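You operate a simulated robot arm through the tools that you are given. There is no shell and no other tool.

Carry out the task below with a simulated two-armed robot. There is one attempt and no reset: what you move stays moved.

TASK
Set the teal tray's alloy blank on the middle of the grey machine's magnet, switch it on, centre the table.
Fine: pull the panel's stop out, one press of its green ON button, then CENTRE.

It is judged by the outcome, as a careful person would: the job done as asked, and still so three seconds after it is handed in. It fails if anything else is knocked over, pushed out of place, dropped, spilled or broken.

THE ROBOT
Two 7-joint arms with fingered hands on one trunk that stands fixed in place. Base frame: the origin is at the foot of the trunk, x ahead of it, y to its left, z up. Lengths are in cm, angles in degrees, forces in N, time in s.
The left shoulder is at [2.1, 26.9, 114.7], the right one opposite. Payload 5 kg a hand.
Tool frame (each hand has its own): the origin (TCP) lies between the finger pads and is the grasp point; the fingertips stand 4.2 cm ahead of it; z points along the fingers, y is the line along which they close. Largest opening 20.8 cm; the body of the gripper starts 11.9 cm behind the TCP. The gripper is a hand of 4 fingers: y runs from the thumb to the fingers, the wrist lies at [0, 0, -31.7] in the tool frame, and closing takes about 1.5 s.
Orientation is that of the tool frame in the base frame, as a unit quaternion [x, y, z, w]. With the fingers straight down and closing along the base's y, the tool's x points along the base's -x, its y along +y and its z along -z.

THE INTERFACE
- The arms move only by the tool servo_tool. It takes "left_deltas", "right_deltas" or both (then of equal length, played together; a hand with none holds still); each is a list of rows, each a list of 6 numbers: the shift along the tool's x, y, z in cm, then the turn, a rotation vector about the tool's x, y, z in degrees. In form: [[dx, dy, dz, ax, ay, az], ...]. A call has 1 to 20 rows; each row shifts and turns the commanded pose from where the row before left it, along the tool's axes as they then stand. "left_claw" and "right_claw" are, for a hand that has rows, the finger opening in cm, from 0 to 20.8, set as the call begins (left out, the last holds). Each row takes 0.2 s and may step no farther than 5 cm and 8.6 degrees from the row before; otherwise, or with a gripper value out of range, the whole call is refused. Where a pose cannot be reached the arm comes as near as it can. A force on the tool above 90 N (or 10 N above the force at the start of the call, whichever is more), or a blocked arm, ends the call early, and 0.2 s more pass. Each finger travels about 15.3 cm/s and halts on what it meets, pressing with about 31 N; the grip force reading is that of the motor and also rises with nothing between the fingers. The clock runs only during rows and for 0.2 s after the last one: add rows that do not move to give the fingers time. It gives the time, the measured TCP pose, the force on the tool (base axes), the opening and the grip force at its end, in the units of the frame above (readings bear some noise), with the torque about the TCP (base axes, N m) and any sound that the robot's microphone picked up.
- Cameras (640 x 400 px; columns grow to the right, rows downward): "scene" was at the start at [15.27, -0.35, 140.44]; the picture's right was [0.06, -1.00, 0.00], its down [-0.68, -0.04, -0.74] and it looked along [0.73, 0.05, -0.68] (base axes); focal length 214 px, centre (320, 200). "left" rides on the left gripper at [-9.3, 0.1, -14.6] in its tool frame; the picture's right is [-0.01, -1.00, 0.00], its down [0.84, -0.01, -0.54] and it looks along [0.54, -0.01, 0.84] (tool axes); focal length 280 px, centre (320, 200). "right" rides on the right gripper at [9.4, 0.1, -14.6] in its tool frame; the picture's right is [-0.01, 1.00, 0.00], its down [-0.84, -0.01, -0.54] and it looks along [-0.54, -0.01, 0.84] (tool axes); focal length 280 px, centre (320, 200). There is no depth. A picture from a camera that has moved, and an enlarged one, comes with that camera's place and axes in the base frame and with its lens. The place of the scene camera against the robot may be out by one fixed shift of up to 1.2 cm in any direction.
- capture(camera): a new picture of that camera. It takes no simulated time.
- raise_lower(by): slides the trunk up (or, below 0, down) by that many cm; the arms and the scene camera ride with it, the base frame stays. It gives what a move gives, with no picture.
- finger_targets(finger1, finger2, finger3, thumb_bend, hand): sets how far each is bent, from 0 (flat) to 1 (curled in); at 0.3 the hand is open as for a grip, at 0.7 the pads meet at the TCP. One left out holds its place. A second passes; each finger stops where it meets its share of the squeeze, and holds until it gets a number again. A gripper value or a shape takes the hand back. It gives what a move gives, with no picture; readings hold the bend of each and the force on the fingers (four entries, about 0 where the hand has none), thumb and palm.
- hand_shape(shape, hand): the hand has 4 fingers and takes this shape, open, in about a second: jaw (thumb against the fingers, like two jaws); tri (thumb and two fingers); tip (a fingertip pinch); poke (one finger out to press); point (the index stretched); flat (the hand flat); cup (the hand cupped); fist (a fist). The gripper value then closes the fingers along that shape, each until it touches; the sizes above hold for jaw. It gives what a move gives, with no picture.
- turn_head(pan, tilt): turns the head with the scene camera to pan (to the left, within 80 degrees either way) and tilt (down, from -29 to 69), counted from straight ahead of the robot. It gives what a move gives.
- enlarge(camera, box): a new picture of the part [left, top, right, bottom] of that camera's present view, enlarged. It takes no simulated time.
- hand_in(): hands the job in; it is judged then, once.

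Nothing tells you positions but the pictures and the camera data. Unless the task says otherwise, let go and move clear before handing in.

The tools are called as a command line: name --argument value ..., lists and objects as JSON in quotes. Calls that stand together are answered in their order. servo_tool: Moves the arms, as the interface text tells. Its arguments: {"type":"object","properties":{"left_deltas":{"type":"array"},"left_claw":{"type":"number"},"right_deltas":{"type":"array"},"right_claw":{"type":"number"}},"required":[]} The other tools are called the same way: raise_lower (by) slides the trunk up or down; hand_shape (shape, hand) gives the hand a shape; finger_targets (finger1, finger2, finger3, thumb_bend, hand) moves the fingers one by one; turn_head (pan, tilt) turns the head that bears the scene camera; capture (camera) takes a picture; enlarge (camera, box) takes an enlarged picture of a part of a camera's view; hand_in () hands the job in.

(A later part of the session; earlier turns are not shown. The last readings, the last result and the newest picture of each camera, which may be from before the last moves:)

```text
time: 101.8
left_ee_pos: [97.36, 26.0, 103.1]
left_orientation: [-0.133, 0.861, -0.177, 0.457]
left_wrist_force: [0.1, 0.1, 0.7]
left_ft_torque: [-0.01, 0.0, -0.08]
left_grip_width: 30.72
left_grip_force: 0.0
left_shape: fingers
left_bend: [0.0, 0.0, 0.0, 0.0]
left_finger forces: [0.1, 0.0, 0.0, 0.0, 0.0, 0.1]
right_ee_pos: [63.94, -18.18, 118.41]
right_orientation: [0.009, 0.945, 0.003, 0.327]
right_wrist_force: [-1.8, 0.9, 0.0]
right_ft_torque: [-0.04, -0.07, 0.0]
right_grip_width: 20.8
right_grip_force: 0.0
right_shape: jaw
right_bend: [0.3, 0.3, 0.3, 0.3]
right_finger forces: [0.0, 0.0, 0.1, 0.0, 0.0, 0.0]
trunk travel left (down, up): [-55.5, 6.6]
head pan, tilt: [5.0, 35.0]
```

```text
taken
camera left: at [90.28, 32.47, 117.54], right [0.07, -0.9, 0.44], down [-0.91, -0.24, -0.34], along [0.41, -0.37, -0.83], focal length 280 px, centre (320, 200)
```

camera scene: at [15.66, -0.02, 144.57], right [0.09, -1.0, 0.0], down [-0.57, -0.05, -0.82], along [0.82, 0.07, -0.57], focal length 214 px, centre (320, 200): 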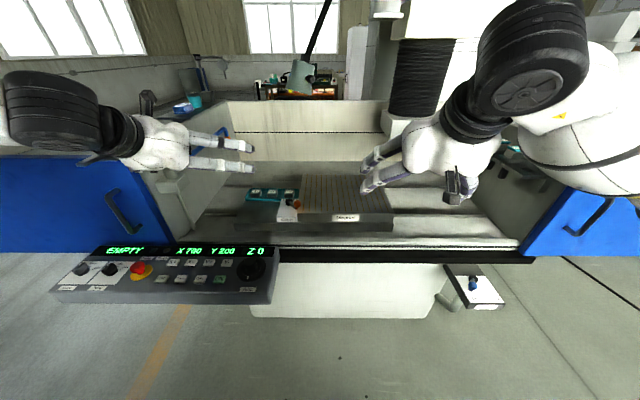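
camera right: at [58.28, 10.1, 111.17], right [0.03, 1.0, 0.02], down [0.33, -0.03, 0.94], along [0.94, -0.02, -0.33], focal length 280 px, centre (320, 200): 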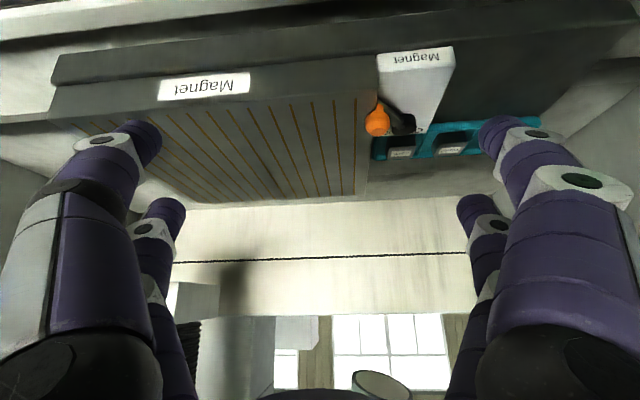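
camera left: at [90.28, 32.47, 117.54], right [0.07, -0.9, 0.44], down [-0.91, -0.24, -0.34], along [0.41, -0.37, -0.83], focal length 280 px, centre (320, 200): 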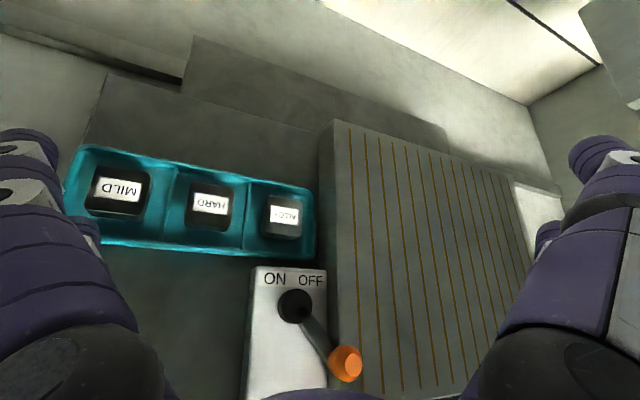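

The arm reaches this pose, but a steep tilt makes the fingers splay more sideways near the magnet. I need exact finger geometry, so I'll retract, point the hand straight down, and view it face-on from the head camera at bend 0.62.

servo_tool --left_deltas '[[-0.318, 1.198, -4.255, 0, 0, 0], [-0.318, 1.198, -4.255, 0, 0, 0], [-0.318, 1.198, -4.255, 0, 0, 0], [-0.318, 1.198, -4.255, 0, 0, 0], [-0.318, 1.198, -4.255, 0, 0, 0], [-0.318, 1.198, -4.255, 0, 0, 0], [-0.318, 1.198, -4.255, 0, 0, 0], [-0.318, 1.198, -4.255, 0, 0, 0], [0, 0, 0, -3.58, 0, 5.11], [0, 0, 0, -3.58, 0, 5.11], [0, 0, 0, -3.58, 0, 5.11], [0, 0, 0, -3.58, 0, 5.11], [0, 0, 0, 0, 8.4, 0], [0, 0, 0, 0, 8.4, 0], [0, 0, 0, 0, 8.4, 0], [0, 0, 0, 0, 8.4, 0], [0, 0, 0, 0, 8.4, 0], [0, 0, 0, 0, 8.4, 0], [0, 0, 0, 0, 4.5, 0], [0, 0, 0, 0, 0, 0]]'

finger_targets --hand "left" --finger1 0.3 --finger2 0.62 --finger3 0.62 --thumb_bend 0.3

turn_head --pan 36 --tilt 20

capture --camera "scene"

```text
time: 106.0
left_ee_pos: [69.9, 41.89, 118.33]
left_orientation: [-0.035, 0.999, -0.003, 0.001]
left_wrist_force: [0.3, -0.1, 0.1]
left_ft_torque: [0.01, -0.01, 0.0]
left_grip_width: 30.74
left_grip_force: 0.1
left_shape: fingers
left_bend: [0.0, 0.0, 0.0, 0.0]
left_finger forces: [0.1, 0.0, 0.0, 0.0, 0.0, 0.1]
right_ee_pos: [63.95, -18.25, 118.38]
right_orientation: [0.011, 0.945, 0.002, 0.327]
right_wrist_force: [-0.8, 0.4, 0.1]
right_ft_torque: [0.01, -0.01, 0.0]
right_grip_width: 20.79
right_grip_force: 0.0
right_shape: jaw
right_bend: [0.3, 0.3, 0.3, 0.3]
right_finger forces: [0.0, 0.1, 0.1, 0.0, 0.0, 0.0]
trunk travel left (down, up): [-55.5, 6.6]
head pan, tilt: [5.0, 35.0]
```

```text
time: 107.0
left_ee_pos: [69.92, 42.0, 118.32]
left_orientation: [-0.035, 0.999, -0.002, 0.002]
left_wrist_force: [-0.7, -0.3, 0.5]
left_ft_torque: [0.0, -0.04, 0.01]
left_grip_width: 21.89
left_grip_force: 0.0
left_shape: fingers
left_bend: [0.3, 0.62, 0.62, 0.3]
left_finger forces: [0.1, 0.0, 0.1, 0.0, 0.0, 0.0]
right_ee_pos: [63.99, -18.3, 118.23]
right_orientation: [0.01, 0.945, 0.003, 0.326]
right_wrist_force: [0.3, 0.1, 0.4]
right_ft_torque: [-0.02, 0.02, 0.0]
right_grip_width: 20.79
right_grip_force: 0.1
right_shape: jaw
right_bend: [0.3, 0.3, 0.3, 0.3]
right_finger forces: [0.1, 0.0, 0.0, 0.0, 0.0, 0.1]
trunk travel left (down, up): [-55.5, 6.6]
head pan, tilt: [5.0, 35.0]
```

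```text
time: 107.9
left_ee_pos: [69.87, 41.89, 118.33]
left_orientation: [-0.035, 0.999, -0.003, 0.001]
left_wrist_force: [0.8, 0.3, 0.8]
left_ft_torque: [-0.03, 0.02, 0.01]
left_grip_width: 21.9
left_grip_force: 0.0
left_shape: fingers
left_bend: [0.3, 0.62, 0.62, 0.3]
left_finger forces: [0.0, 0.0, 0.2, 0.1, 0.0, 0.0]
right_ee_pos: [63.99, -18.23, 118.34]
right_orientation: [0.01, 0.945, 0.003, 0.327]
right_wrist_force: [-0.7, 0.2, 0.1]
right_ft_torque: [-0.04, -0.02, 0.0]
right_grip_width: 20.81
right_grip_force: 0.1
right_shape: jaw
right_bend: [0.3, 0.3, 0.3, 0.3]
right_finger forces: [0.0, 0.0, 0.0, 0.0, 0.0, 0.0]
trunk travel left (down, up): [-55.5, 6.6]
head pan, tilt: [36.0, 20.0]
```

```text
taken
camera scene: at [14.43, 4.58, 146.96], right [0.59, -0.81, 0.0], down [-0.28, -0.2, -0.94], along [0.76, 0.55, -0.34], focal length 214 px, centre (320, 200)
```

scene: 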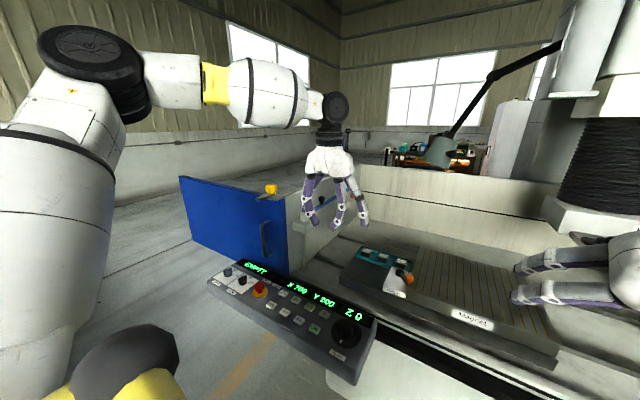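

servo_tool --left_deltas '[[0, 0, 0, 0, 0, -8], [0, 0, 0, 0, 0, -8], [0, 0, 0, 0, 0, -8], [0, 0, 0, 0, 0, -8], [0, 0, 0, 0, 0, 0]]'

enlarge --camera "scene" --box '[270, 120, 400, 240]'

capture --camera "left"

```text
time: 109.1
left_ee_pos: [69.91, 41.89, 118.53]
left_orientation: [-0.31, 0.951, -0.003, -0.001]
left_wrist_force: [0.2, -0.3, -0.8]
left_ft_torque: [0.0, 0.0, 0.01]
left_grip_width: 21.95
left_grip_force: 0.0
left_shape: fingers
left_bend: [0.3, 0.62, 0.62, 0.3]
left_finger forces: [0.1, 0.0, 0.1, 0.1, 0.0, 0.1]
right_ee_pos: [63.91, -18.12, 118.32]
right_orientation: [0.009, 0.945, 0.002, 0.328]
right_wrist_force: [-0.1, -0.2, 0.1]
right_ft_torque: [0.0, 0.0, 0.0]
right_grip_width: 20.77
right_grip_force: 0.1
right_shape: jaw
right_bend: [0.3, 0.3, 0.3, 0.3]
right_finger forces: [0.0, 0.0, 0.0, 0.0, 0.0, 0.1]
trunk travel left (down, up): [-55.5, 6.6]
head pan, tilt: [36.0, 20.0]
```

```text
3.33 times, centred on (335, 180) of scene
camera zoom: at [14.43, 4.58, 146.97], right [0.59, -0.81, 0.0], down [-0.28, -0.2, -0.94], along [0.76, 0.55, -0.34], focal length 715 px, centre (270, 267)
```

zoom: 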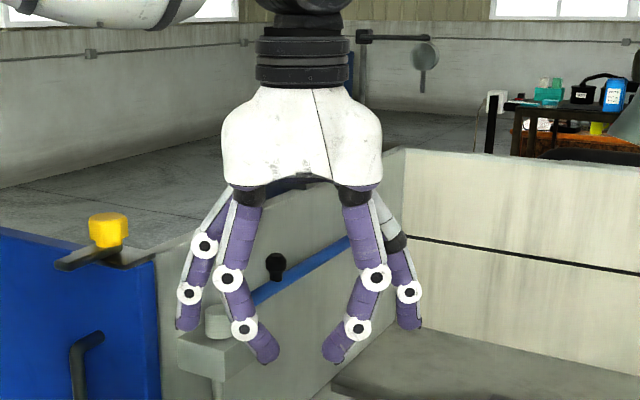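

```text
taken
camera left: at [77.3, 47.64, 133.04], right [0.6, -0.8, 0.01], down [-0.67, -0.5, 0.54], along [-0.43, -0.33, -0.84], focal length 280 px, centre (320, 200)
```

left: 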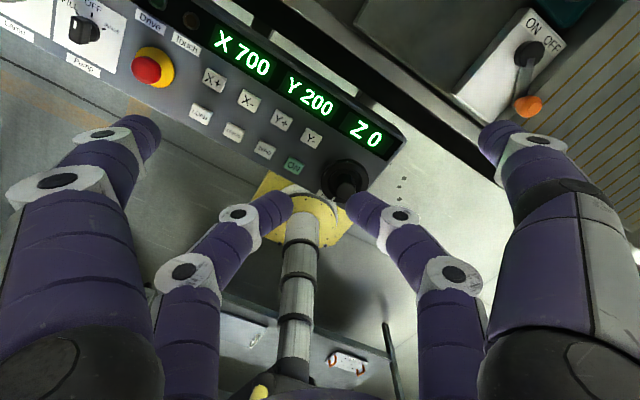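

This face-on view shows the pinch pair: tips at y≈±3.1 and z≈4.3, with distal links inclined about 38°. That is too splayed for the gap between the magnet and the HARD blank, so I'll look at the other shapes face-on for straighter fingers.

hand_shape --shape "flat" --hand "left"

enlarge --camera "scene" --box '[270, 120, 400, 240]'

hand_shape --shape "cup" --hand "left"

enlarge --camera "scene" --box '[270, 120, 400, 240]'

hand_shape --shape "point" --hand "left"

enlarge --camera "scene" --box '[270, 120, 400, 240]'

hand_shape --shape "poke" --hand "left"

enlarge --camera "scene" --box '[270, 120, 400, 240]'

```text
time: 110.0
left_ee_pos: [69.97, 41.93, 118.39]
left_orientation: [-0.309, 0.951, -0.002, 0.0]
left_wrist_force: [-0.4, 0.1, -0.1]
left_ft_torque: [-0.01, 0.02, 0.03]
left_grip_width: 0.0
left_grip_force: 0.0
left_shape: flat
left_bend: [0.7, 0.7, 0.7, 0.67]
left_finger forces: [0.0, 0.0, 0.0, 0.0, 0.0, 0.0]
right_ee_pos: [63.96, -18.26, 118.39]
right_orientation: [0.01, 0.945, 0.003, 0.326]
right_wrist_force: [1.1, 0.6, 0.0]
right_ft_torque: [-0.01, 0.0, -0.03]
right_grip_width: 20.79
right_grip_force: 0.1
right_shape: jaw
right_bend: [0.3, 0.3, 0.3, 0.3]
right_finger forces: [0.0, 0.0, 0.0, 0.1, 0.1, 0.0]
trunk travel left (down, up): [-55.5, 6.6]
head pan, tilt: [36.0, 20.0]
```

```text
3.33 times, centred on (335, 180) of scene
camera zoom: at [14.43, 4.58, 146.97], right [0.59, -0.81, 0.0], down [-0.28, -0.2, -0.94], along [0.76, 0.55, -0.34], focal length 715 px, centre (270, 267)
```

zoom: 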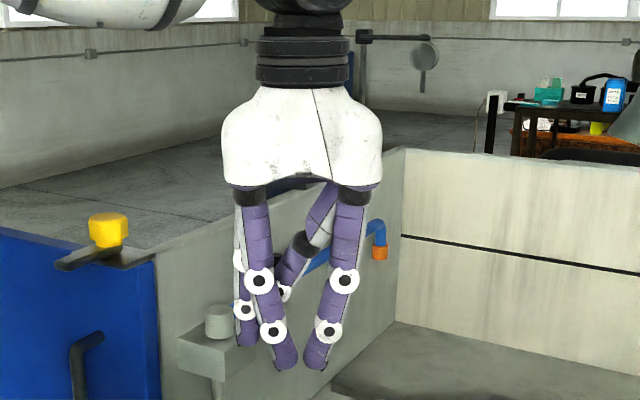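

```text
time: 110.9
left_ee_pos: [70.0, 41.98, 118.47]
left_orientation: [-0.31, 0.951, -0.003, 0.0]
left_wrist_force: [0.4, 0.9, 0.1]
left_ft_torque: [0.01, -0.02, -0.02]
left_grip_width: 5.99
left_grip_force: 0.0
left_shape: cup
left_bend: [0.7, 0.7, 0.7, 0.44]
left_finger forces: [0.1, 0.1, 0.0, 0.1, 0.1, 0.1]
right_ee_pos: [64.04, -18.27, 118.49]
right_orientation: [0.01, 0.945, 0.002, 0.326]
right_wrist_force: [-1.0, -1.1, 0.9]
right_ft_torque: [0.01, 0.0, -0.03]
right_grip_width: 20.8
right_grip_force: 0.1
right_shape: jaw
right_bend: [0.3, 0.3, 0.3, 0.3]
right_finger forces: [0.0, 0.1, 0.0, 0.0, 0.1, 0.0]
trunk travel left (down, up): [-55.5, 6.6]
head pan, tilt: [36.0, 20.0]
```

```text
3.33 times, centred on (335, 180) of scene
camera zoom: at [14.43, 4.58, 146.97], right [0.59, -0.81, 0.0], down [-0.28, -0.2, -0.94], along [0.76, 0.55, -0.34], focal length 715 px, centre (270, 267)
```

zoom: 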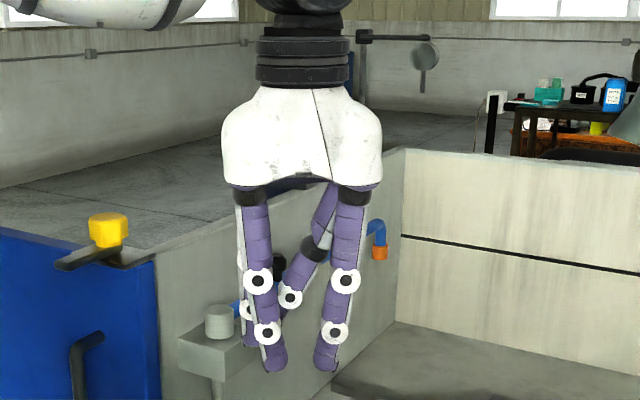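

```text
time: 111.8
left_ee_pos: [69.93, 42.1, 118.47]
left_orientation: [-0.31, 0.951, -0.003, 0.0]
left_wrist_force: [-0.1, -0.1, 0.8]
left_ft_torque: [0.01, -0.05, 0.01]
left_grip_width: 0.0
left_grip_force: 0.1
left_shape: point
left_bend: [0.7, 0.7, 0.7, 0.42]
left_finger forces: [0.0, 0.0, 0.0, 0.0, 0.0, 0.0]
right_ee_pos: [63.85, -18.19, 118.43]
right_orientation: [0.009, 0.945, 0.002, 0.326]
right_wrist_force: [-0.7, 0.2, 0.2]
right_ft_torque: [0.01, 0.0, 0.01]
right_grip_width: 20.81
right_grip_force: 0.0
right_shape: jaw
right_bend: [0.3, 0.3, 0.3, 0.3]
right_finger forces: [0.0, 0.0, 0.1, 0.2, 0.0, 0.1]
trunk travel left (down, up): [-55.5, 6.6]
head pan, tilt: [36.0, 20.0]
```

```text
3.33 times, centred on (335, 180) of scene
camera zoom: at [14.43, 4.58, 146.97], right [0.59, -0.81, 0.0], down [-0.28, -0.2, -0.94], along [0.76, 0.55, -0.34], focal length 715 px, centre (270, 267)
```

zoom: 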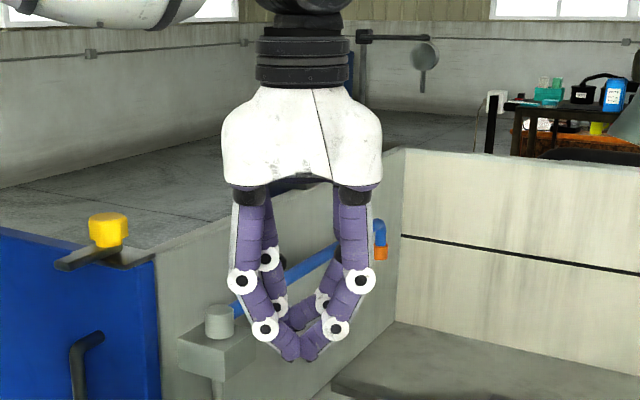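

```text
time: 112.7
left_ee_pos: [70.0, 41.93, 118.34]
left_orientation: [-0.309, 0.951, -0.003, -0.001]
left_wrist_force: [0.3, 0.1, 0.9]
left_ft_torque: [0.01, 0.02, 0.0]
left_grip_width: 0.0
left_grip_force: 0.1
left_shape: poke
left_bend: [1.0, 1.0, 1.0, 0.33]
left_finger forces: [0.0, 0.0, 0.1, 0.0, 0.1, 0.0]
right_ee_pos: [63.93, -18.31, 118.42]
right_orientation: [0.011, 0.945, 0.003, 0.327]
right_wrist_force: [-0.2, 0.3, -0.4]
right_ft_torque: [0.0, 0.04, 0.01]
right_grip_width: 20.79
right_grip_force: 0.1
right_shape: jaw
right_bend: [0.3, 0.3, 0.3, 0.3]
right_finger forces: [0.0, 0.0, 0.0, 0.1, 0.0, 0.1]
trunk travel left (down, up): [-55.5, 6.6]
head pan, tilt: [36.0, 20.0]
```

```text
3.33 times, centred on (335, 180) of scene
camera zoom: at [14.43, 4.58, 146.97], right [0.59, -0.81, 0.0], down [-0.28, -0.2, -0.94], along [0.76, 0.55, -0.34], focal length 715 px, centre (270, 267)
```

zoom: 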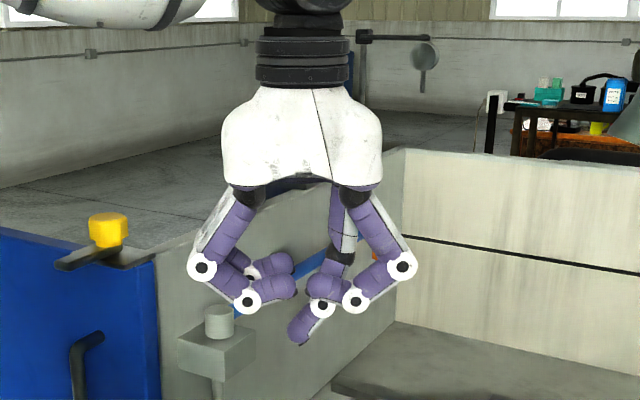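

"cup" gives straight, nearly parallel fingers on the finger2 and finger3 pair, which is what I need. I'll test how gripper values open and close that shape.

hand_shape --shape "cup" --hand "left"

servo_tool --left_deltas '[[0, 0, 0, 0, 0, 0], [0, 0, 0, 0, 0, 0], [0, 0, 0, 0, 0, 0], [0, 0, 0, 0, 0, 0], [0, 0, 0, 0, 0, 0], [0, 0, 0, 0, 0, 0]]' --left_claw 20.8

enlarge --camera "scene" --box '[270, 120, 400, 240]'

servo_tool --left_deltas '[[0, 0, 0, 0, 0, 0], [0, 0, 0, 0, 0, 0], [0, 0, 0, 0, 0, 0], [0, 0, 0, 0, 0, 0], [0, 0, 0, 0, 0, 0], [0, 0, 0, 0, 0, 0]]' --left_claw 10

enlarge --camera "scene" --box '[270, 120, 400, 240]'

servo_tool --left_deltas '[[0, 0, 0, 0, 0, 0], [0, 0, 0, 0, 0, 0], [0, 0, 0, 0, 0, 0], [0, 0, 0, 0, 0, 0], [0, 0, 0, 0, 0, 0], [0, 0, 0, 0, 0, 0]]' --left_claw 3

enlarge --camera "scene" --box '[270, 120, 400, 240]'

```text
time: 113.6
left_ee_pos: [69.97, 42.01, 118.54]
left_orientation: [-0.309, 0.951, -0.003, 0.0]
left_wrist_force: [0.0, 0.1, -0.8]
left_ft_torque: [0.02, -0.02, -0.03]
left_grip_width: 6.01
left_grip_force: 0.0
left_shape: cup
left_bend: [0.7, 0.7, 0.7, 0.45]
left_finger forces: [0.0, 0.0, 0.0, 0.0, 0.1, 0.0]
right_ee_pos: [63.91, -18.23, 118.34]
right_orientation: [0.009, 0.945, 0.003, 0.327]
right_wrist_force: [0.1, 0.6, 1.1]
right_ft_torque: [0.01, 0.02, 0.01]
right_grip_width: 20.8
right_grip_force: 0.1
right_shape: jaw
right_bend: [0.3, 0.3, 0.3, 0.3]
right_finger forces: [0.0, 0.0, 0.0, 0.0, 0.0, 0.0]
trunk travel left (down, up): [-55.5, 6.6]
head pan, tilt: [36.0, 20.0]
```

```text
time: 115.0
left_ee_pos: [69.92, 41.82, 118.4]
left_orientation: [-0.309, 0.951, -0.003, 0.0]
left_wrist_force: [-0.3, -0.1, -0.2]
left_ft_torque: [-0.03, -0.02, 0.0]
left_grip_width: 6.01
left_grip_force: 0.0
left_shape: cup
left_bend: [0.7, 0.7, 0.7, 0.45]
left_finger forces: [0.1, 0.1, 0.1, 0.0, 0.0, 0.0]
right_ee_pos: [63.99, -18.24, 118.46]
right_orientation: [0.01, 0.945, 0.002, 0.327]
right_wrist_force: [-0.3, -0.2, -1.1]
right_ft_torque: [0.03, 0.05, 0.0]
right_grip_width: 20.81
right_grip_force: 0.1
right_shape: jaw
right_bend: [0.3, 0.3, 0.3, 0.3]
right_finger forces: [0.1, 0.0, 0.0, 0.0, 0.0, 0.1]
trunk travel left (down, up): [-55.5, 6.6]
head pan, tilt: [36.0, 20.0]
```

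```text
3.33 times, centred on (335, 180) of scene
camera zoom: at [14.43, 4.58, 146.97], right [0.59, -0.81, 0.0], down [-0.28, -0.2, -0.94], along [0.76, 0.55, -0.34], focal length 715 px, centre (270, 267)
```

zoom: 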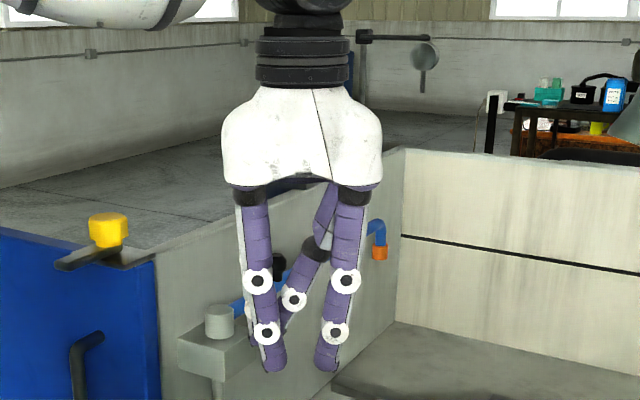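

```text
time: 116.4
left_ee_pos: [69.95, 41.95, 118.39]
left_orientation: [-0.309, 0.951, -0.003, 0.0]
left_wrist_force: [-0.9, 0.1, -0.1]
left_ft_torque: [-0.02, 0.01, 0.0]
left_grip_width: 5.2
left_grip_force: 0.0
left_shape: cup
left_bend: [0.7, 0.7, 0.7, 0.46]
left_finger forces: [0.0, 0.0, 0.0, 0.0, 0.0, 0.0]
right_ee_pos: [63.89, -18.33, 118.34]
right_orientation: [0.01, 0.945, 0.002, 0.327]
right_wrist_force: [-0.4, -0.1, -0.6]
right_ft_torque: [0.01, 0.0, 0.01]
right_grip_width: 20.8
right_grip_force: 0.0
right_shape: jaw
right_bend: [0.3, 0.3, 0.3, 0.3]
right_finger forces: [0.1, 0.0, 0.0, 0.0, 0.0, 0.1]
trunk travel left (down, up): [-55.5, 6.6]
head pan, tilt: [36.0, 20.0]
```

```text
3.33 times, centred on (335, 180) of scene
camera zoom: at [14.43, 4.58, 146.97], right [0.59, -0.81, 0.0], down [-0.28, -0.2, -0.94], along [0.76, 0.55, -0.34], focal length 715 px, centre (270, 267)
```

zoom: 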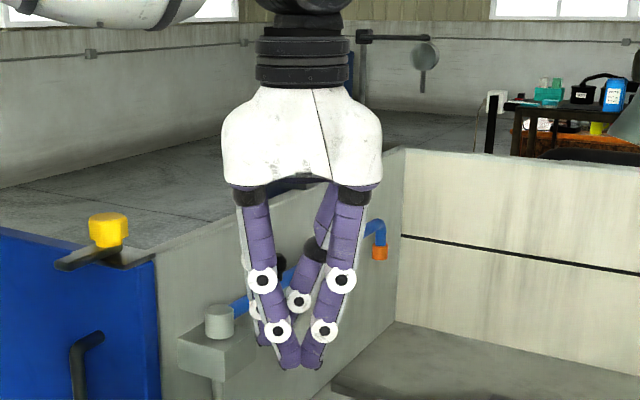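

```text
time: 117.8
left_ee_pos: [69.92, 41.9, 118.4]
left_orientation: [-0.309, 0.951, -0.002, 0.0]
left_wrist_force: [-0.1, 0.3, -0.6]
left_ft_torque: [0.01, -0.01, 0.02]
left_grip_width: 4.91
left_grip_force: 0.1
left_shape: cup
left_bend: [0.7, 0.7, 0.7, 0.5]
left_finger forces: [0.0, 0.0, 0.1, 0.0, 0.1, 0.1]
right_ee_pos: [63.92, -18.24, 118.39]
right_orientation: [0.01, 0.945, 0.002, 0.327]
right_wrist_force: [0.2, -0.1, 0.3]
right_ft_torque: [-0.02, 0.02, 0.04]
right_grip_width: 20.81
right_grip_force: 0.1
right_shape: jaw
right_bend: [0.3, 0.3, 0.3, 0.3]
right_finger forces: [0.0, 0.0, 0.0, 0.1, 0.1, 0.1]
trunk travel left (down, up): [-55.5, 6.6]
head pan, tilt: [36.0, 20.0]
```

```text
3.33 times, centred on (335, 180) of scene
camera zoom: at [14.43, 4.58, 146.97], right [0.59, -0.81, 0.0], down [-0.28, -0.2, -0.94], along [0.76, 0.55, -0.34], focal length 715 px, centre (270, 267)
```

zoom: 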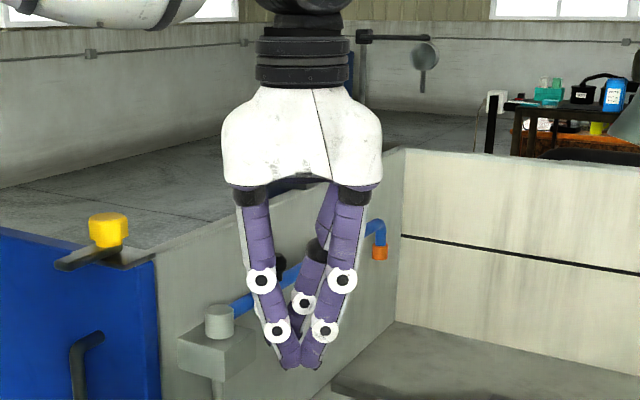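

In "cup" the finger3 side stays straight and vertical. I can hold finger3 there as an anvil beside the magnet and close only finger2 from the left with finger_targets. I'll check that this mixed posture works.

hand_shape --shape "cup" --hand "left"

finger_targets --hand "left" --finger2 0.5 --finger1 0.62 --thumb_bend 0.62

enlarge --camera "scene" --box '[270, 120, 400, 240]'

finger_targets --hand "left" --finger2 0.6

enlarge --camera "scene" --box '[270, 120, 400, 240]'

```text
time: 118.7
left_ee_pos: [69.97, 41.94, 118.42]
left_orientation: [-0.309, 0.951, -0.003, 0.0]
left_wrist_force: [-0.9, 0.6, -0.1]
left_ft_torque: [-0.01, -0.01, -0.03]
left_grip_width: 5.97
left_grip_force: 0.0
left_shape: cup
left_bend: [0.7, 0.7, 0.7, 0.47]
left_finger forces: [0.0, 0.0, 0.1, 0.0, 0.1, 0.1]
right_ee_pos: [63.84, -18.29, 118.4]
right_orientation: [0.01, 0.945, 0.002, 0.327]
right_wrist_force: [-0.6, -0.3, 0.1]
right_ft_torque: [0.0, 0.01, -0.02]
right_grip_width: 20.8
right_grip_force: 0.0
right_shape: jaw
right_bend: [0.3, 0.3, 0.3, 0.3]
right_finger forces: [0.0, 0.1, 0.1, 0.0, 0.0, 0.0]
trunk travel left (down, up): [-55.5, 6.6]
head pan, tilt: [36.0, 20.0]
```

```text
time: 119.7
left_ee_pos: [69.88, 41.92, 118.49]
left_orientation: [-0.309, 0.951, -0.003, 0.0]
left_wrist_force: [-0.2, -0.1, 0.3]
left_ft_torque: [-0.02, 0.01, -0.04]
left_grip_width: 4.99
left_grip_force: 0.0
left_shape: fingers
left_bend: [0.62, 0.5, 0.7, 0.62]
left_finger forces: [0.0, 0.0, 0.0, 0.1, 0.0, 0.1]
right_ee_pos: [64.02, -18.38, 118.38]
right_orientation: [0.011, 0.945, 0.001, 0.326]
right_wrist_force: [-0.5, 0.1, -0.4]
right_ft_torque: [0.03, -0.01, 0.0]
right_grip_width: 20.8
right_grip_force: 0.0
right_shape: jaw
right_bend: [0.3, 0.3, 0.3, 0.3]
right_finger forces: [0.1, 0.0, 0.0, 0.0, 0.0, 0.0]
trunk travel left (down, up): [-55.5, 6.6]
head pan, tilt: [36.0, 20.0]
```

```text
3.33 times, centred on (335, 180) of scene
camera zoom: at [14.43, 4.59, 146.97], right [0.59, -0.81, 0.0], down [-0.28, -0.2, -0.94], along [0.76, 0.55, -0.34], focal length 715 px, centre (270, 267)
```

zoom: 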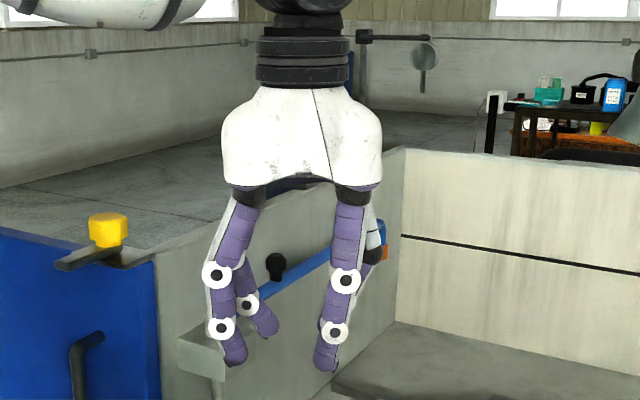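

```text
time: 120.7
left_ee_pos: [69.88, 41.91, 118.47]
left_orientation: [-0.309, 0.951, -0.003, 0.0]
left_wrist_force: [-0.3, -0.6, -0.1]
left_ft_torque: [0.0, 0.01, 0.0]
left_grip_width: 5.0
left_grip_force: 0.0
left_shape: fingers
left_bend: [0.62, 0.6, 0.7, 0.62]
left_finger forces: [0.0, 0.0, 0.0, 0.0, 0.0, 0.1]
right_ee_pos: [63.89, -18.26, 118.39]
right_orientation: [0.01, 0.945, 0.002, 0.326]
right_wrist_force: [0.6, 1.5, 0.8]
right_ft_torque: [0.04, -0.01, -0.02]
right_grip_width: 20.83
right_grip_force: 0.1
right_shape: jaw
right_bend: [0.3, 0.3, 0.3, 0.3]
right_finger forces: [0.1, 0.0, 0.1, 0.0, 0.0, 0.0]
trunk travel left (down, up): [-55.5, 6.6]
head pan, tilt: [36.0, 20.0]
```

```text
3.33 times, centred on (335, 180) of scene
camera zoom: at [14.43, 4.58, 146.97], right [0.59, -0.81, 0.0], down [-0.28, -0.2, -0.94], along [0.76, 0.55, -0.34], focal length 715 px, centre (270, 267)
```

zoom: 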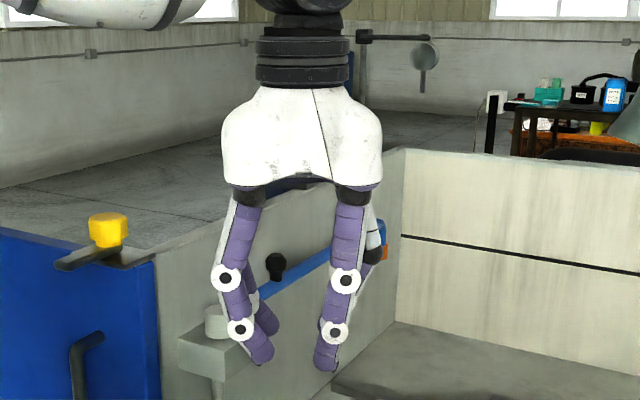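

The mixed posture works: finger3 stays straight while finger2 closes. Now I'll re-check the left arm's inward reach with the trunk raised, moving the right hand further aside first.

servo_tool --right_deltas '[[1.5, -4, -1.5, 0, 0, 0], [1.5, -4, -1.5, 0, 0, 0], [1.5, -4, -1.5, 0, 0, 0], [1.5, -4, -1.5, 0, 0, 0], [1.5, -4, -1.5, 0, 0, 0], [1.5, -4, -1.5, 0, 0, 0], [0, 0, 0, 0, 0, 0]]'

raise_lower --by 6.5

servo_tool --left_deltas '[[0, 0, 0, 0, 0, 7.75], [0, 0, 0, 0, 0, 7.75], [0, 0, 0, 0, 0, 7.75], [0, 0, 0, 0, 0, 7.75], [1.0, -3.5, 2, 0, 0, 0], [1.0, -3.5, 2, 0, 0, 0], [1.0, -3.5, 2, 0, 0, 0], [1.0, -3.5, 2, 0, 0, 0], [1.0, -3.5, 2, 0, 0, 0], [1.0, -3.5, 0, 0, 0, 0], [1.0, -3.5, 0, 0, 0, 0], [1.0, -3.5, 0, 0, 0, 0], [0, 0, 0, 0, 0, 0]]'

```text
time: 122.3
left_ee_pos: [69.93, 42.22, 118.31]
left_orientation: [-0.31, 0.951, -0.003, -0.001]
left_wrist_force: [-0.2, 0.7, -1.0]
left_ft_torque: [-0.09, 0.03, 0.0]
left_grip_width: 4.99
left_grip_force: 0.1
left_shape: fingers
left_bend: [0.62, 0.6, 0.7, 0.62]
left_finger forces: [0.0, 0.1, 0.0, 0.1, 0.1, 0.1]
right_ee_pos: [50.88, -41.82, 119.68]
right_orientation: [0.01, 0.945, 0.002, 0.327]
right_wrist_force: [0.8, 0.9, -0.6]
right_ft_torque: [-0.02, -0.01, -0.01]
right_grip_width: 20.8
right_grip_force: 0.0
right_shape: jaw
right_bend: [0.3, 0.3, 0.3, 0.3]
right_finger forces: [0.0, 0.0, 0.1, 0.0, 0.0, 0.0]
trunk travel left (down, up): [-55.5, 6.6]
head pan, tilt: [36.0, 20.0]
```

```text
time: 123.4
left_ee_pos: [69.91, 42.0, 124.92]
left_orientation: [-0.308, 0.951, -0.002, -0.001]
left_wrist_force: [-0.1, 0.1, 0.6]
left_ft_torque: [0.0, 0.05, -0.01]
left_grip_width: 5.01
left_grip_force: 0.0
left_shape: fingers
left_bend: [0.62, 0.6, 0.7, 0.62]
left_finger forces: [0.0, 0.0, 0.0, 0.0, 0.1, 0.0]
right_ee_pos: [51.0, -42.07, 126.15]
right_orientation: [0.01, 0.945, 0.002, 0.326]
right_wrist_force: [-0.1, 0.3, -0.6]
right_ft_torque: [0.04, 0.04, 0.02]
right_grip_width: 20.77
right_grip_force: 0.0
right_shape: jaw
right_bend: [0.3, 0.3, 0.3, 0.3]
right_finger forces: [0.1, 0.1, 0.0, 0.1, 0.0, 0.1]
trunk travel left (down, up): [-62.0, 0.1]
head pan, tilt: [36.0, 20.0]
```

```text
time: 126.2
left_ee_pos: [65.55, 19.35, 114.99]
left_orientation: [-0.044, 0.999, -0.002, 0.001]
left_wrist_force: [-0.7, 0.0, -0.2]
left_ft_torque: [-0.09, 0.02, 0.01]
left_grip_width: 4.99
left_grip_force: 0.1
left_shape: fingers
left_bend: [0.62, 0.6, 0.7, 0.62]
left_finger forces: [0.0, 0.1, 0.0, 0.1, 0.0, 0.1]
left hand out of reach, approached as far as the arm can: row 11, 12
right_ee_pos: [50.76, -41.93, 126.22]
right_orientation: [0.009, 0.945, 0.002, 0.327]
right_wrist_force: [0.2, 0.2, 0.1]
right_ft_torque: [-0.05, 0.02, -0.01]
right_grip_width: 20.8
right_grip_force: 0.1
right_shape: jaw
right_bend: [0.3, 0.3, 0.3, 0.3]
right_finger forces: [0.0, 0.0, 0.0, 0.0, 0.0, 0.0]
trunk travel left (down, up): [-62.0, 0.1]
head pan, tilt: [36.0, 20.0]
```

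The inward limit relaxes as the wrist drops relative to the shoulder, so with the trunk raised the pick should be reachable with tilt 50° and roll −8°. I'll set that orientation, set finger2 slightly open, and go to a hover.

finger_targets --hand "left" --finger2 0.54

servo_tool --left_deltas '[[0, 4, 0, 0, 0, 0], [0, 4, 0, 0, 0, 0], [0, 4, 0, 0, 0, 0], [0, 0, 0, 0, -7.15, 0], [0, 0, 0, 0, -7.15, 0], [0, 0, 0, 0, -7.15, 0], [0, 0, 0, 0, -7.15, 0], [0, 0, 0, 0, -7.15, 0], [0, 0, 0, 0, -7.15, 0], [0, 0, 0, 0, -7.15, 0], [0, 0, 0, 5.14, 0, -6.13], [0, 0, 0, 0, 0, 0]]'

```text
time: 127.2
left_ee_pos: [65.47, 19.09, 114.94]
left_orientation: [-0.043, 0.999, -0.003, 0.001]
left_wrist_force: [1.2, 0.1, 0.7]
left_ft_torque: [0.03, 0.0, 0.01]
left_grip_width: 5.01
left_grip_force: 0.1
left_shape: fingers
left_bend: [0.62, 0.54, 0.7, 0.62]
left_finger forces: [0.1, 0.0, 0.0, 0.0, 0.0, 0.0]
right_ee_pos: [50.95, -42.11, 126.15]
right_orientation: [0.011, 0.945, 0.002, 0.326]
right_wrist_force: [-0.4, -0.6, -0.5]
right_ft_torque: [-0.01, 0.0, 0.02]
right_grip_width: 20.78
right_grip_force: 0.1
right_shape: jaw
right_bend: [0.3, 0.3, 0.3, 0.3]
right_finger forces: [0.1, 0.0, 0.0, 0.0, 0.1, 0.0]
trunk travel left (down, up): [-62.0, 0.1]
head pan, tilt: [36.0, 20.0]
```

```text
time: 129.8
left_ee_pos: [64.54, 30.87, 115.11]
left_orientation: [-0.068, 0.901, -0.048, 0.425]
left_wrist_force: [0.0, -2.2, 0.5]
left_ft_torque: [0.17, 0.06, 0.21]
left_grip_width: 5.03
left_grip_force: 0.0
left_shape: fingers
left_bend: [0.62, 0.54, 0.7, 0.62]
left_finger forces: [0.0, 0.0, 0.0, 0.0, 0.1, 0.1]
right_ee_pos: [50.81, -42.37, 126.1]
right_orientation: [0.011, 0.945, 0.002, 0.326]
right_wrist_force: [-0.3, -2.3, -0.6]
right_ft_torque: [0.16, -0.06, 0.14]
right_grip_width: 20.81
right_grip_force: 0.2
right_shape: jaw
right_bend: [0.3, 0.3, 0.3, 0.3]
right_finger forces: [0.1, 0.0, 0.1, 0.0, 0.0, 0.1]
trunk travel left (down, up): [-62.0, 0.1]
head pan, tilt: [36.0, 20.0]
```

servo_tool --left_deltas '[[-1.33, -1.062, 3.958, 0, 0, 0], [-1.33, -1.062, 3.958, 0, 0, 0], [-1.33, -1.062, 3.958, 0, 0, 0], [-1.33, -1.062, 3.958, 0, 0, 0], [-1.33, -1.062, 3.958, 0, 0, 0], [-1.33, -1.062, 3.958, 0, 0, 0], [-1.33, -1.062, 3.958, 0, 0, 0], [-1.33, -1.062, 3.958, 0, 0, 0], [-1.33, -1.062, 3.958, 0, 0, 0], [0, 0, 0, 0, 0, 0]]'

capture --camera "left"

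turn_head --pan 8 --tilt 38

enlarge --camera "scene" --box '[200, 110, 440, 260]'

```text
time: 132.0
left_ee_pos: [97.2, 26.54, 104.57]
left_orientation: [-0.07, 0.901, -0.047, 0.426]
left_wrist_force: [-0.7, -0.7, 1.0]
left_ft_torque: [-0.03, 0.04, 0.0]
left_grip_width: 4.98
left_grip_force: 0.0
left_shape: fingers
left_bend: [0.62, 0.54, 0.7, 0.62]
left_finger forces: [0.1, 0.0, 0.0, 0.0, 0.1, 0.1]
left hand out of reach, approached as far as the arm can: row 8, 9
right_ee_pos: [50.78, -42.08, 126.24]
right_orientation: [0.01, 0.945, 0.002, 0.327]
right_wrist_force: [-0.5, 0.1, -0.5]
right_ft_torque: [0.02, -0.07, -0.02]
right_grip_width: 20.8
right_grip_force: 0.0
right_shape: jaw
right_bend: [0.3, 0.3, 0.3, 0.3]
right_finger forces: [0.0, 0.0, 0.0, 0.1, 0.0, 0.1]
trunk travel left (down, up): [-62.0, 0.1]
head pan, tilt: [36.0, 20.0]
```

```text
taken
camera left: at [91.71, 28.61, 121.02], right [0.09, -0.98, 0.16], down [-0.94, -0.14, -0.3], along [0.31, -0.12, -0.94], focal length 280 px, centre (320, 200)
```

left: 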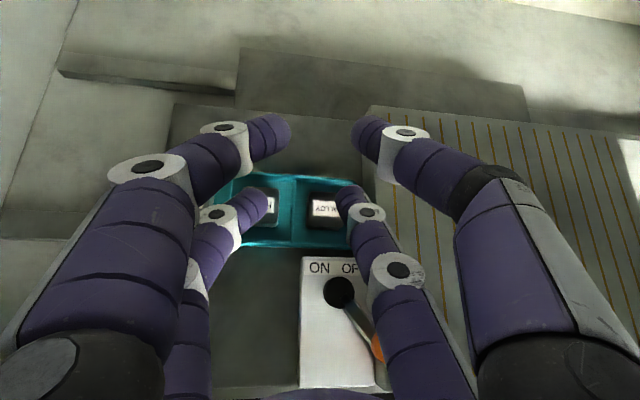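

```text
time: 132.9
left_ee_pos: [97.33, 26.6, 104.45]
left_orientation: [-0.07, 0.902, -0.048, 0.424]
left_wrist_force: [-0.9, 0.0, -1.5]
left_ft_torque: [-0.04, 0.0, -0.02]
left_grip_width: 5.0
left_grip_force: 0.1
left_shape: fingers
left_bend: [0.62, 0.54, 0.7, 0.62]
left_finger forces: [0.1, 0.0, 0.0, 0.1, 0.0, 0.0]
right_ee_pos: [50.91, -42.08, 126.08]
right_orientation: [0.01, 0.945, 0.002, 0.326]
right_wrist_force: [0.1, 0.4, 0.2]
right_ft_torque: [0.01, 0.0, 0.01]
right_grip_width: 20.8
right_grip_force: 0.0
right_shape: jaw
right_bend: [0.3, 0.3, 0.3, 0.3]
right_finger forces: [0.0, 0.0, 0.1, 0.0, 0.1, 0.0]
trunk travel left (down, up): [-62.0, 0.1]
head pan, tilt: [8.0, 38.0]
```

```text
2.67 times, centred on (320, 185) of scene
camera zoom: at [15.36, 0.32, 150.64], right [0.14, -0.99, 0.0], down [-0.61, -0.09, -0.79], along [0.78, 0.11, -0.62], focal length 572 px, centre (320, 240)
```

zoom: 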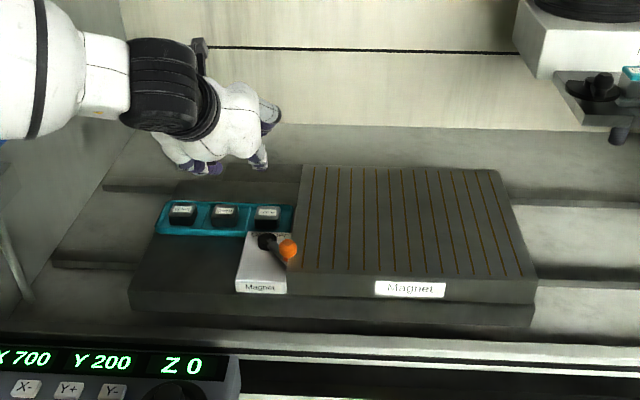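

The left arm's inward limit is firm. I'll check the right hand's finger layout instead, since the right arm reaches the magnet middle directly.

hand_shape --shape "cup" --hand "right"

capture --camera "right"

finger_targets --hand "right" --finger2 0.2

capture --camera "right"

```text
time: 133.8
left_ee_pos: [97.16, 26.53, 104.59]
left_orientation: [-0.07, 0.901, -0.047, 0.425]
left_wrist_force: [-0.4, 0.3, 0.3]
left_ft_torque: [0.0, -0.04, 0.01]
left_grip_width: 4.97
left_grip_force: 0.0
left_shape: fingers
left_bend: [0.62, 0.54, 0.7, 0.62]
left_finger forces: [0.0, 0.0, 0.0, 0.0, 0.0, 0.0]
right_ee_pos: [50.86, -42.01, 126.14]
right_orientation: [0.01, 0.945, 0.002, 0.327]
right_wrist_force: [-0.3, 1.1, -0.5]
right_ft_torque: [0.0, 0.0, -0.01]
right_grip_width: 6.0
right_grip_force: 0.1
right_shape: cup
right_bend: [0.7, 0.7, 0.7, 0.45]
right_finger forces: [0.0, 0.0, 0.0, 0.0, 0.1, 0.1]
trunk travel left (down, up): [-62.0, 0.1]
head pan, tilt: [8.0, 38.0]
```

```text
taken
camera right: at [34.48, -41.75, 132.0], right [0.03, 1.0, 0.02], down [0.33, -0.03, 0.94], along [0.94, -0.02, -0.33], focal length 280 px, centre (320, 200)
```

right: 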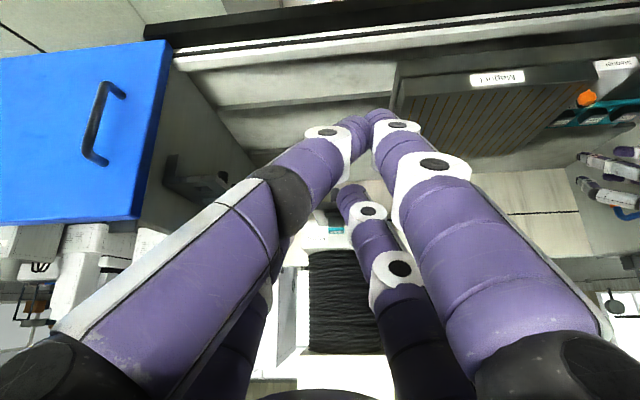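

```text
time: 134.8
left_ee_pos: [97.29, 26.52, 104.63]
left_orientation: [-0.07, 0.902, -0.048, 0.424]
left_wrist_force: [-0.4, -0.3, 0.2]
left_ft_torque: [-0.04, -0.02, 0.0]
left_grip_width: 5.0
left_grip_force: 0.2
left_shape: fingers
left_bend: [0.62, 0.54, 0.7, 0.62]
left_finger forces: [0.0, 0.0, 0.0, 0.1, 0.1, 0.1]
right_ee_pos: [50.87, -41.99, 126.17]
right_orientation: [0.01, 0.945, 0.002, 0.327]
right_wrist_force: [1.1, 0.1, 0.2]
right_ft_torque: [-0.01, -0.03, 0.0]
right_grip_width: 0.97
right_grip_force: 0.1
right_shape: fingers
right_bend: [0.7, 0.2, 0.7, 0.45]
right_finger forces: [0.0, 0.1, 0.0, 0.1, 0.0, 0.0]
trunk travel left (down, up): [-62.0, 0.1]
head pan, tilt: [8.0, 38.0]
```

```text
taken
camera right: at [34.47, -41.75, 132.0], right [0.03, 1.0, 0.02], down [0.33, -0.03, 0.94], along [0.94, -0.02, -0.33], focal length 280 px, centre (320, 200)
```

right: 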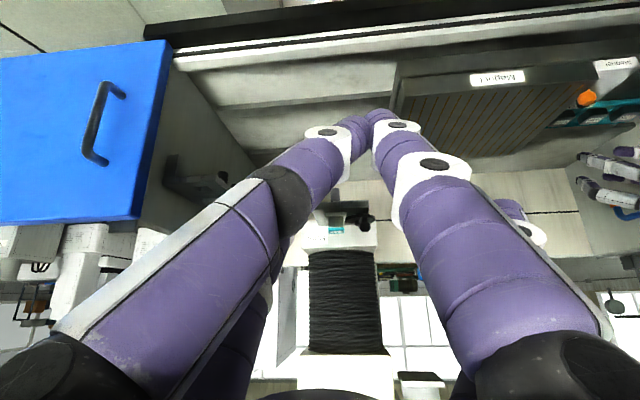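

turn_head --pan 55 --tilt 15

capture --camera "scene"

turn_head --pan -55 --tilt 15

capture --camera "scene"

```text
time: 135.9
left_ee_pos: [97.36, 26.46, 104.64]
left_orientation: [-0.069, 0.901, -0.048, 0.425]
left_wrist_force: [-0.1, 0.4, -0.1]
left_ft_torque: [-0.01, -0.02, 0.0]
left_grip_width: 5.03
left_grip_force: 0.0
left_shape: fingers
left_bend: [0.62, 0.54, 0.7, 0.62]
left_finger forces: [0.0, 0.0, 0.0, 0.0, 0.0, 0.0]
right_ee_pos: [50.83, -42.05, 126.24]
right_orientation: [0.01, 0.945, 0.003, 0.326]
right_wrist_force: [-0.5, 0.6, -0.7]
right_ft_torque: [0.0, -0.01, 0.01]
right_grip_width: 0.98
right_grip_force: 0.0
right_shape: fingers
right_bend: [0.7, 0.2, 0.7, 0.45]
right_finger forces: [0.0, 0.0, 0.0, 0.1, 0.0, 0.1]
trunk travel left (down, up): [-62.0, 0.1]
head pan, tilt: [55.0, 15.0]
```

```text
taken
camera scene: at [12.16, 6.76, 154.29], right [0.82, -0.57, 0.0], down [-0.15, -0.21, -0.97], along [0.55, 0.79, -0.26], focal length 214 px, centre (320, 200)
```

scene: 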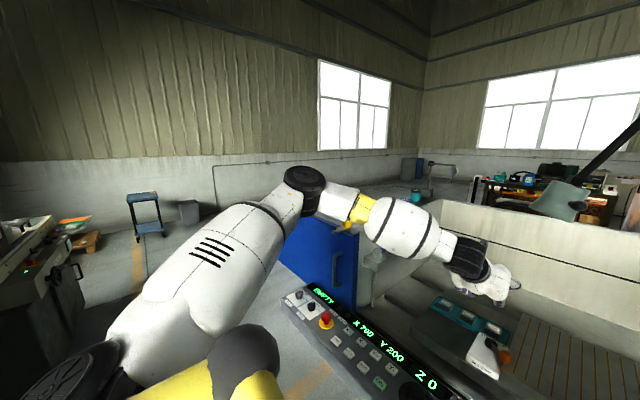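

```text
time: 137.8
left_ee_pos: [97.27, 26.6, 104.68]
left_orientation: [-0.07, 0.901, -0.047, 0.425]
left_wrist_force: [-0.3, 0.4, -0.1]
left_ft_torque: [-0.01, 0.02, -0.02]
left_grip_width: 5.02
left_grip_force: 0.0
left_shape: fingers
left_bend: [0.62, 0.54, 0.7, 0.62]
left_finger forces: [0.0, 0.0, 0.0, 0.0, 0.0, 0.0]
right_ee_pos: [50.93, -42.1, 126.31]
right_orientation: [0.01, 0.945, 0.003, 0.327]
right_wrist_force: [-0.4, 0.5, 0.3]
right_ft_torque: [-0.02, 0.0, 0.03]
right_grip_width: 0.94
right_grip_force: 0.1
right_shape: fingers
right_bend: [0.7, 0.2, 0.7, 0.45]
right_finger forces: [0.1, 0.0, 0.1, 0.0, 0.0, 0.1]
trunk travel left (down, up): [-62.0, 0.1]
head pan, tilt: [-55.0, 15.0]
```

```text
taken
camera scene: at [12.16, -8.54, 154.3], right [-0.82, -0.57, 0.0], down [-0.15, 0.21, -0.97], along [0.55, -0.79, -0.26], focal length 214 px, centre (320, 200)
```

scene: 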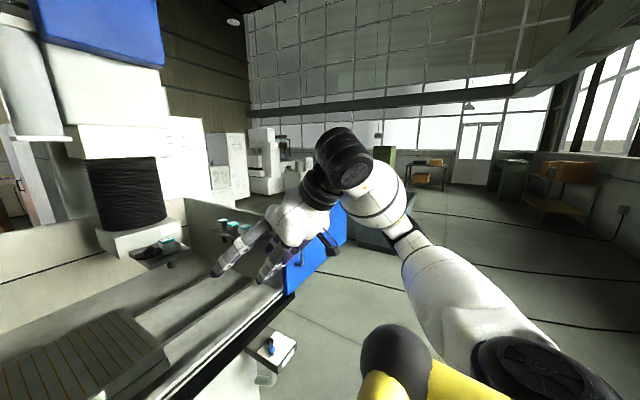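

The left arm's elbow is pinned, likely because its wrist started turned half round relative to the mirror of the right arm. I'll retract, go tool-down, and rotate the left hand's yaw the other way (positive) to reach the mirrored posture.

servo_tool --left_deltas '[[1.33, 1.3, -3.958, 0, 0, 0], [1.33, 1.3, -3.958, 0, 0, 0], [1.33, 1.3, -3.958, 0, 0, 0], [1.33, 1.3, -3.958, 0, 0, 0], [1.33, 1.3, -3.958, 0, 0, 0], [1.33, 1.3, -3.958, 0, 0, 0], [1.33, 1.3, -3.958, 0, 0, 0], [1.33, 1.3, -3.958, 0, 0, 0], [0, 0, 0, -5.14, 0, 6.13], [0, 0, 0, 0, 7.15, 0], [0, 0, 0, 0, 7.15, 0], [0, 0, 0, 0, 7.15, 0], [0, 0, 0, 0, 7.15, 0], [0, 0, 0, 0, 7.15, 0], [0, 0, 0, 0, 7.15, 0], [0, 0, 0, 0, 7.15, 0], [0, 0, 0, 0, 0, 0]]'

servo_tool --left_deltas '[[4, 0, -1, 0, 0, 0], [4, 0, -1, 0, 0, 0], [4, 0, 0, 0, 0, 0], [0, 0, 0, 0, 0, -8], [0, 0, 0, 0, 0, -8], [0, 0, 0, 0, 0, -8], [0, 0, 0, 0, 0, -8], [0, 0, 0, 0, 0, -8], [0, 0, 0, 0, 0, -8], [0, 0, 0, 0, 0, -8], [0, 0, 0, 0, 0, -8], [0, 0, 0, 0, 0, -8], [0, 0, 0, 0, 0, -8], [0, 0, 0, 0, 0, 0]]'

```text
time: 141.4
left_ee_pos: [65.04, 35.87, 115.17]
left_orientation: [-0.044, 0.999, -0.003, 0.001]
left_wrist_force: [-0.5, 0.1, 0.8]
left_ft_torque: [0.03, -0.05, -0.02]
left_grip_width: 5.0
left_grip_force: 0.0
left_shape: fingers
left_bend: [0.62, 0.54, 0.7, 0.62]
left_finger forces: [0.0, 0.0, 0.0, 0.1, 0.0, 0.0]
right_ee_pos: [50.88, -42.1, 126.27]
right_orientation: [0.011, 0.945, 0.002, 0.326]
right_wrist_force: [-0.3, -0.9, 1.5]
right_ft_torque: [-0.04, -0.03, 0.0]
right_grip_width: 0.97
right_grip_force: 0.0
right_shape: fingers
right_bend: [0.7, 0.2, 0.7, 0.45]
right_finger forces: [0.0, 0.0, 0.0, 0.0, 0.1, 0.0]
trunk travel left (down, up): [-62.0, 0.1]
head pan, tilt: [-55.0, 15.0]
```

```text
time: 144.4
left_ee_pos: [53.21, 34.73, 117.03]
left_orientation: [-0.676, 0.737, -0.002, -0.001]
left_wrist_force: [-0.4, 0.3, -0.1]
left_ft_torque: [0.03, 0.02, -0.02]
left_grip_width: 5.02
left_grip_force: 0.2
left_shape: fingers
left_bend: [0.62, 0.54, 0.7, 0.62]
left_finger forces: [0.1, 0.0, 0.1, 0.1, 0.0, 0.0]
right_ee_pos: [50.88, -42.17, 126.11]
right_orientation: [0.01, 0.945, 0.003, 0.326]
right_wrist_force: [-0.6, -0.9, -0.7]
right_ft_torque: [-0.02, 0.04, 0.02]
right_grip_width: 0.94
right_grip_force: 0.1
right_shape: fingers
right_bend: [0.7, 0.2, 0.7, 0.45]
right_finger forces: [0.0, 0.0, 0.0, 0.0, 0.0, 0.0]
trunk travel left (down, up): [-62.0, 0.1]
head pan, tilt: [-55.0, 15.0]
```

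servo_tool --left_deltas '[[0, 0, 0, 0, 0, -7.8], [0, 0, 0, 0, 0, -7.8], [0, 0, 0, 0, 0, -7.8], [0, 0, 0, 0, 0, -7.8], [0, 0, 0, 0, 0, -7.8], [0, 0, 0, 0, 0, -7.8], [0, 0, 0, 0, 0, -7.8], [0, 0, 0, 0, 0, -7.8], [0, 0, 0, 0, 0, -7.8], [0, 0, 0, 0, 0, 0]]'

```text
time: 146.6
left_ee_pos: [53.29, 34.72, 117.09]
left_orientation: [0.977, -0.213, 0.001, 0.002]
left_wrist_force: [0.2, -0.2, -0.2]
left_ft_torque: [0.02, 0.02, -0.01]
left_grip_width: 5.0
left_grip_force: 0.1
left_shape: fingers
left_bend: [0.62, 0.54, 0.7, 0.62]
left_finger forces: [0.1, 0.0, 0.1, 0.0, 0.1, 0.1]
right_ee_pos: [50.87, -41.99, 126.2]
right_orientation: [0.011, 0.945, 0.002, 0.327]
right_wrist_force: [0.1, 0.4, 0.4]
right_ft_torque: [0.02, -0.03, -0.01]
right_grip_width: 0.99
right_grip_force: 0.1
right_shape: fingers
right_bend: [0.7, 0.2, 0.7, 0.45]
right_finger forces: [0.1, 0.0, 0.0, 0.1, 0.0, 0.0]
trunk travel left (down, up): [-62.0, 0.1]
head pan, tilt: [-55.0, 15.0]
```

servo_tool --left_deltas '[[2.48, 3.81, -0.5, 0, 0, 0], [2.48, 3.81, -0.5, 0, 0, 0], [2.48, 3.81, -0.5, 0, 0, 0], [2.48, 3.81, -0.5, 0, 0, 0], [2.48, 3.81, -0.5, 0, 0, 0], [2.48, 3.81, -0.5, 0, 0, 0], [0, 0, 0, 0, 0, 0]]'

```text
time: 148.2
left_ee_pos: [56.19, 15.79, 119.08]
left_orientation: [0.977, -0.214, -0.001, 0.002]
left_wrist_force: [3.7, 0.2, -2.6]
left_ft_torque: [-0.03, 0.38, -0.02]
left_grip_width: 5.0
left_grip_force: 0.0
left_shape: fingers
left_bend: [0.62, 0.54, 0.7, 0.62]
left_finger forces: [0.0, 0.0, 0.1, 0.0, 0.0, 0.0]
left hand out of reach, approached as far as the arm can: row 5, 6
right_ee_pos: [51.29, -42.12, 125.99]
right_orientation: [0.01, 0.946, 0.002, 0.325]
right_wrist_force: [2.8, 0.1, -2.2]
right_ft_torque: [-0.02, 0.26, 0.01]
right_grip_width: 0.97
right_grip_force: 0.0
right_shape: fingers
right_bend: [0.7, 0.2, 0.7, 0.45]
right_finger forces: [0.0, 0.0, 0.0, 0.0, 0.1, 0.0]
trunk travel left (down, up): [-62.0, 0.1]
head pan, tilt: [-55.0, 15.0]
```

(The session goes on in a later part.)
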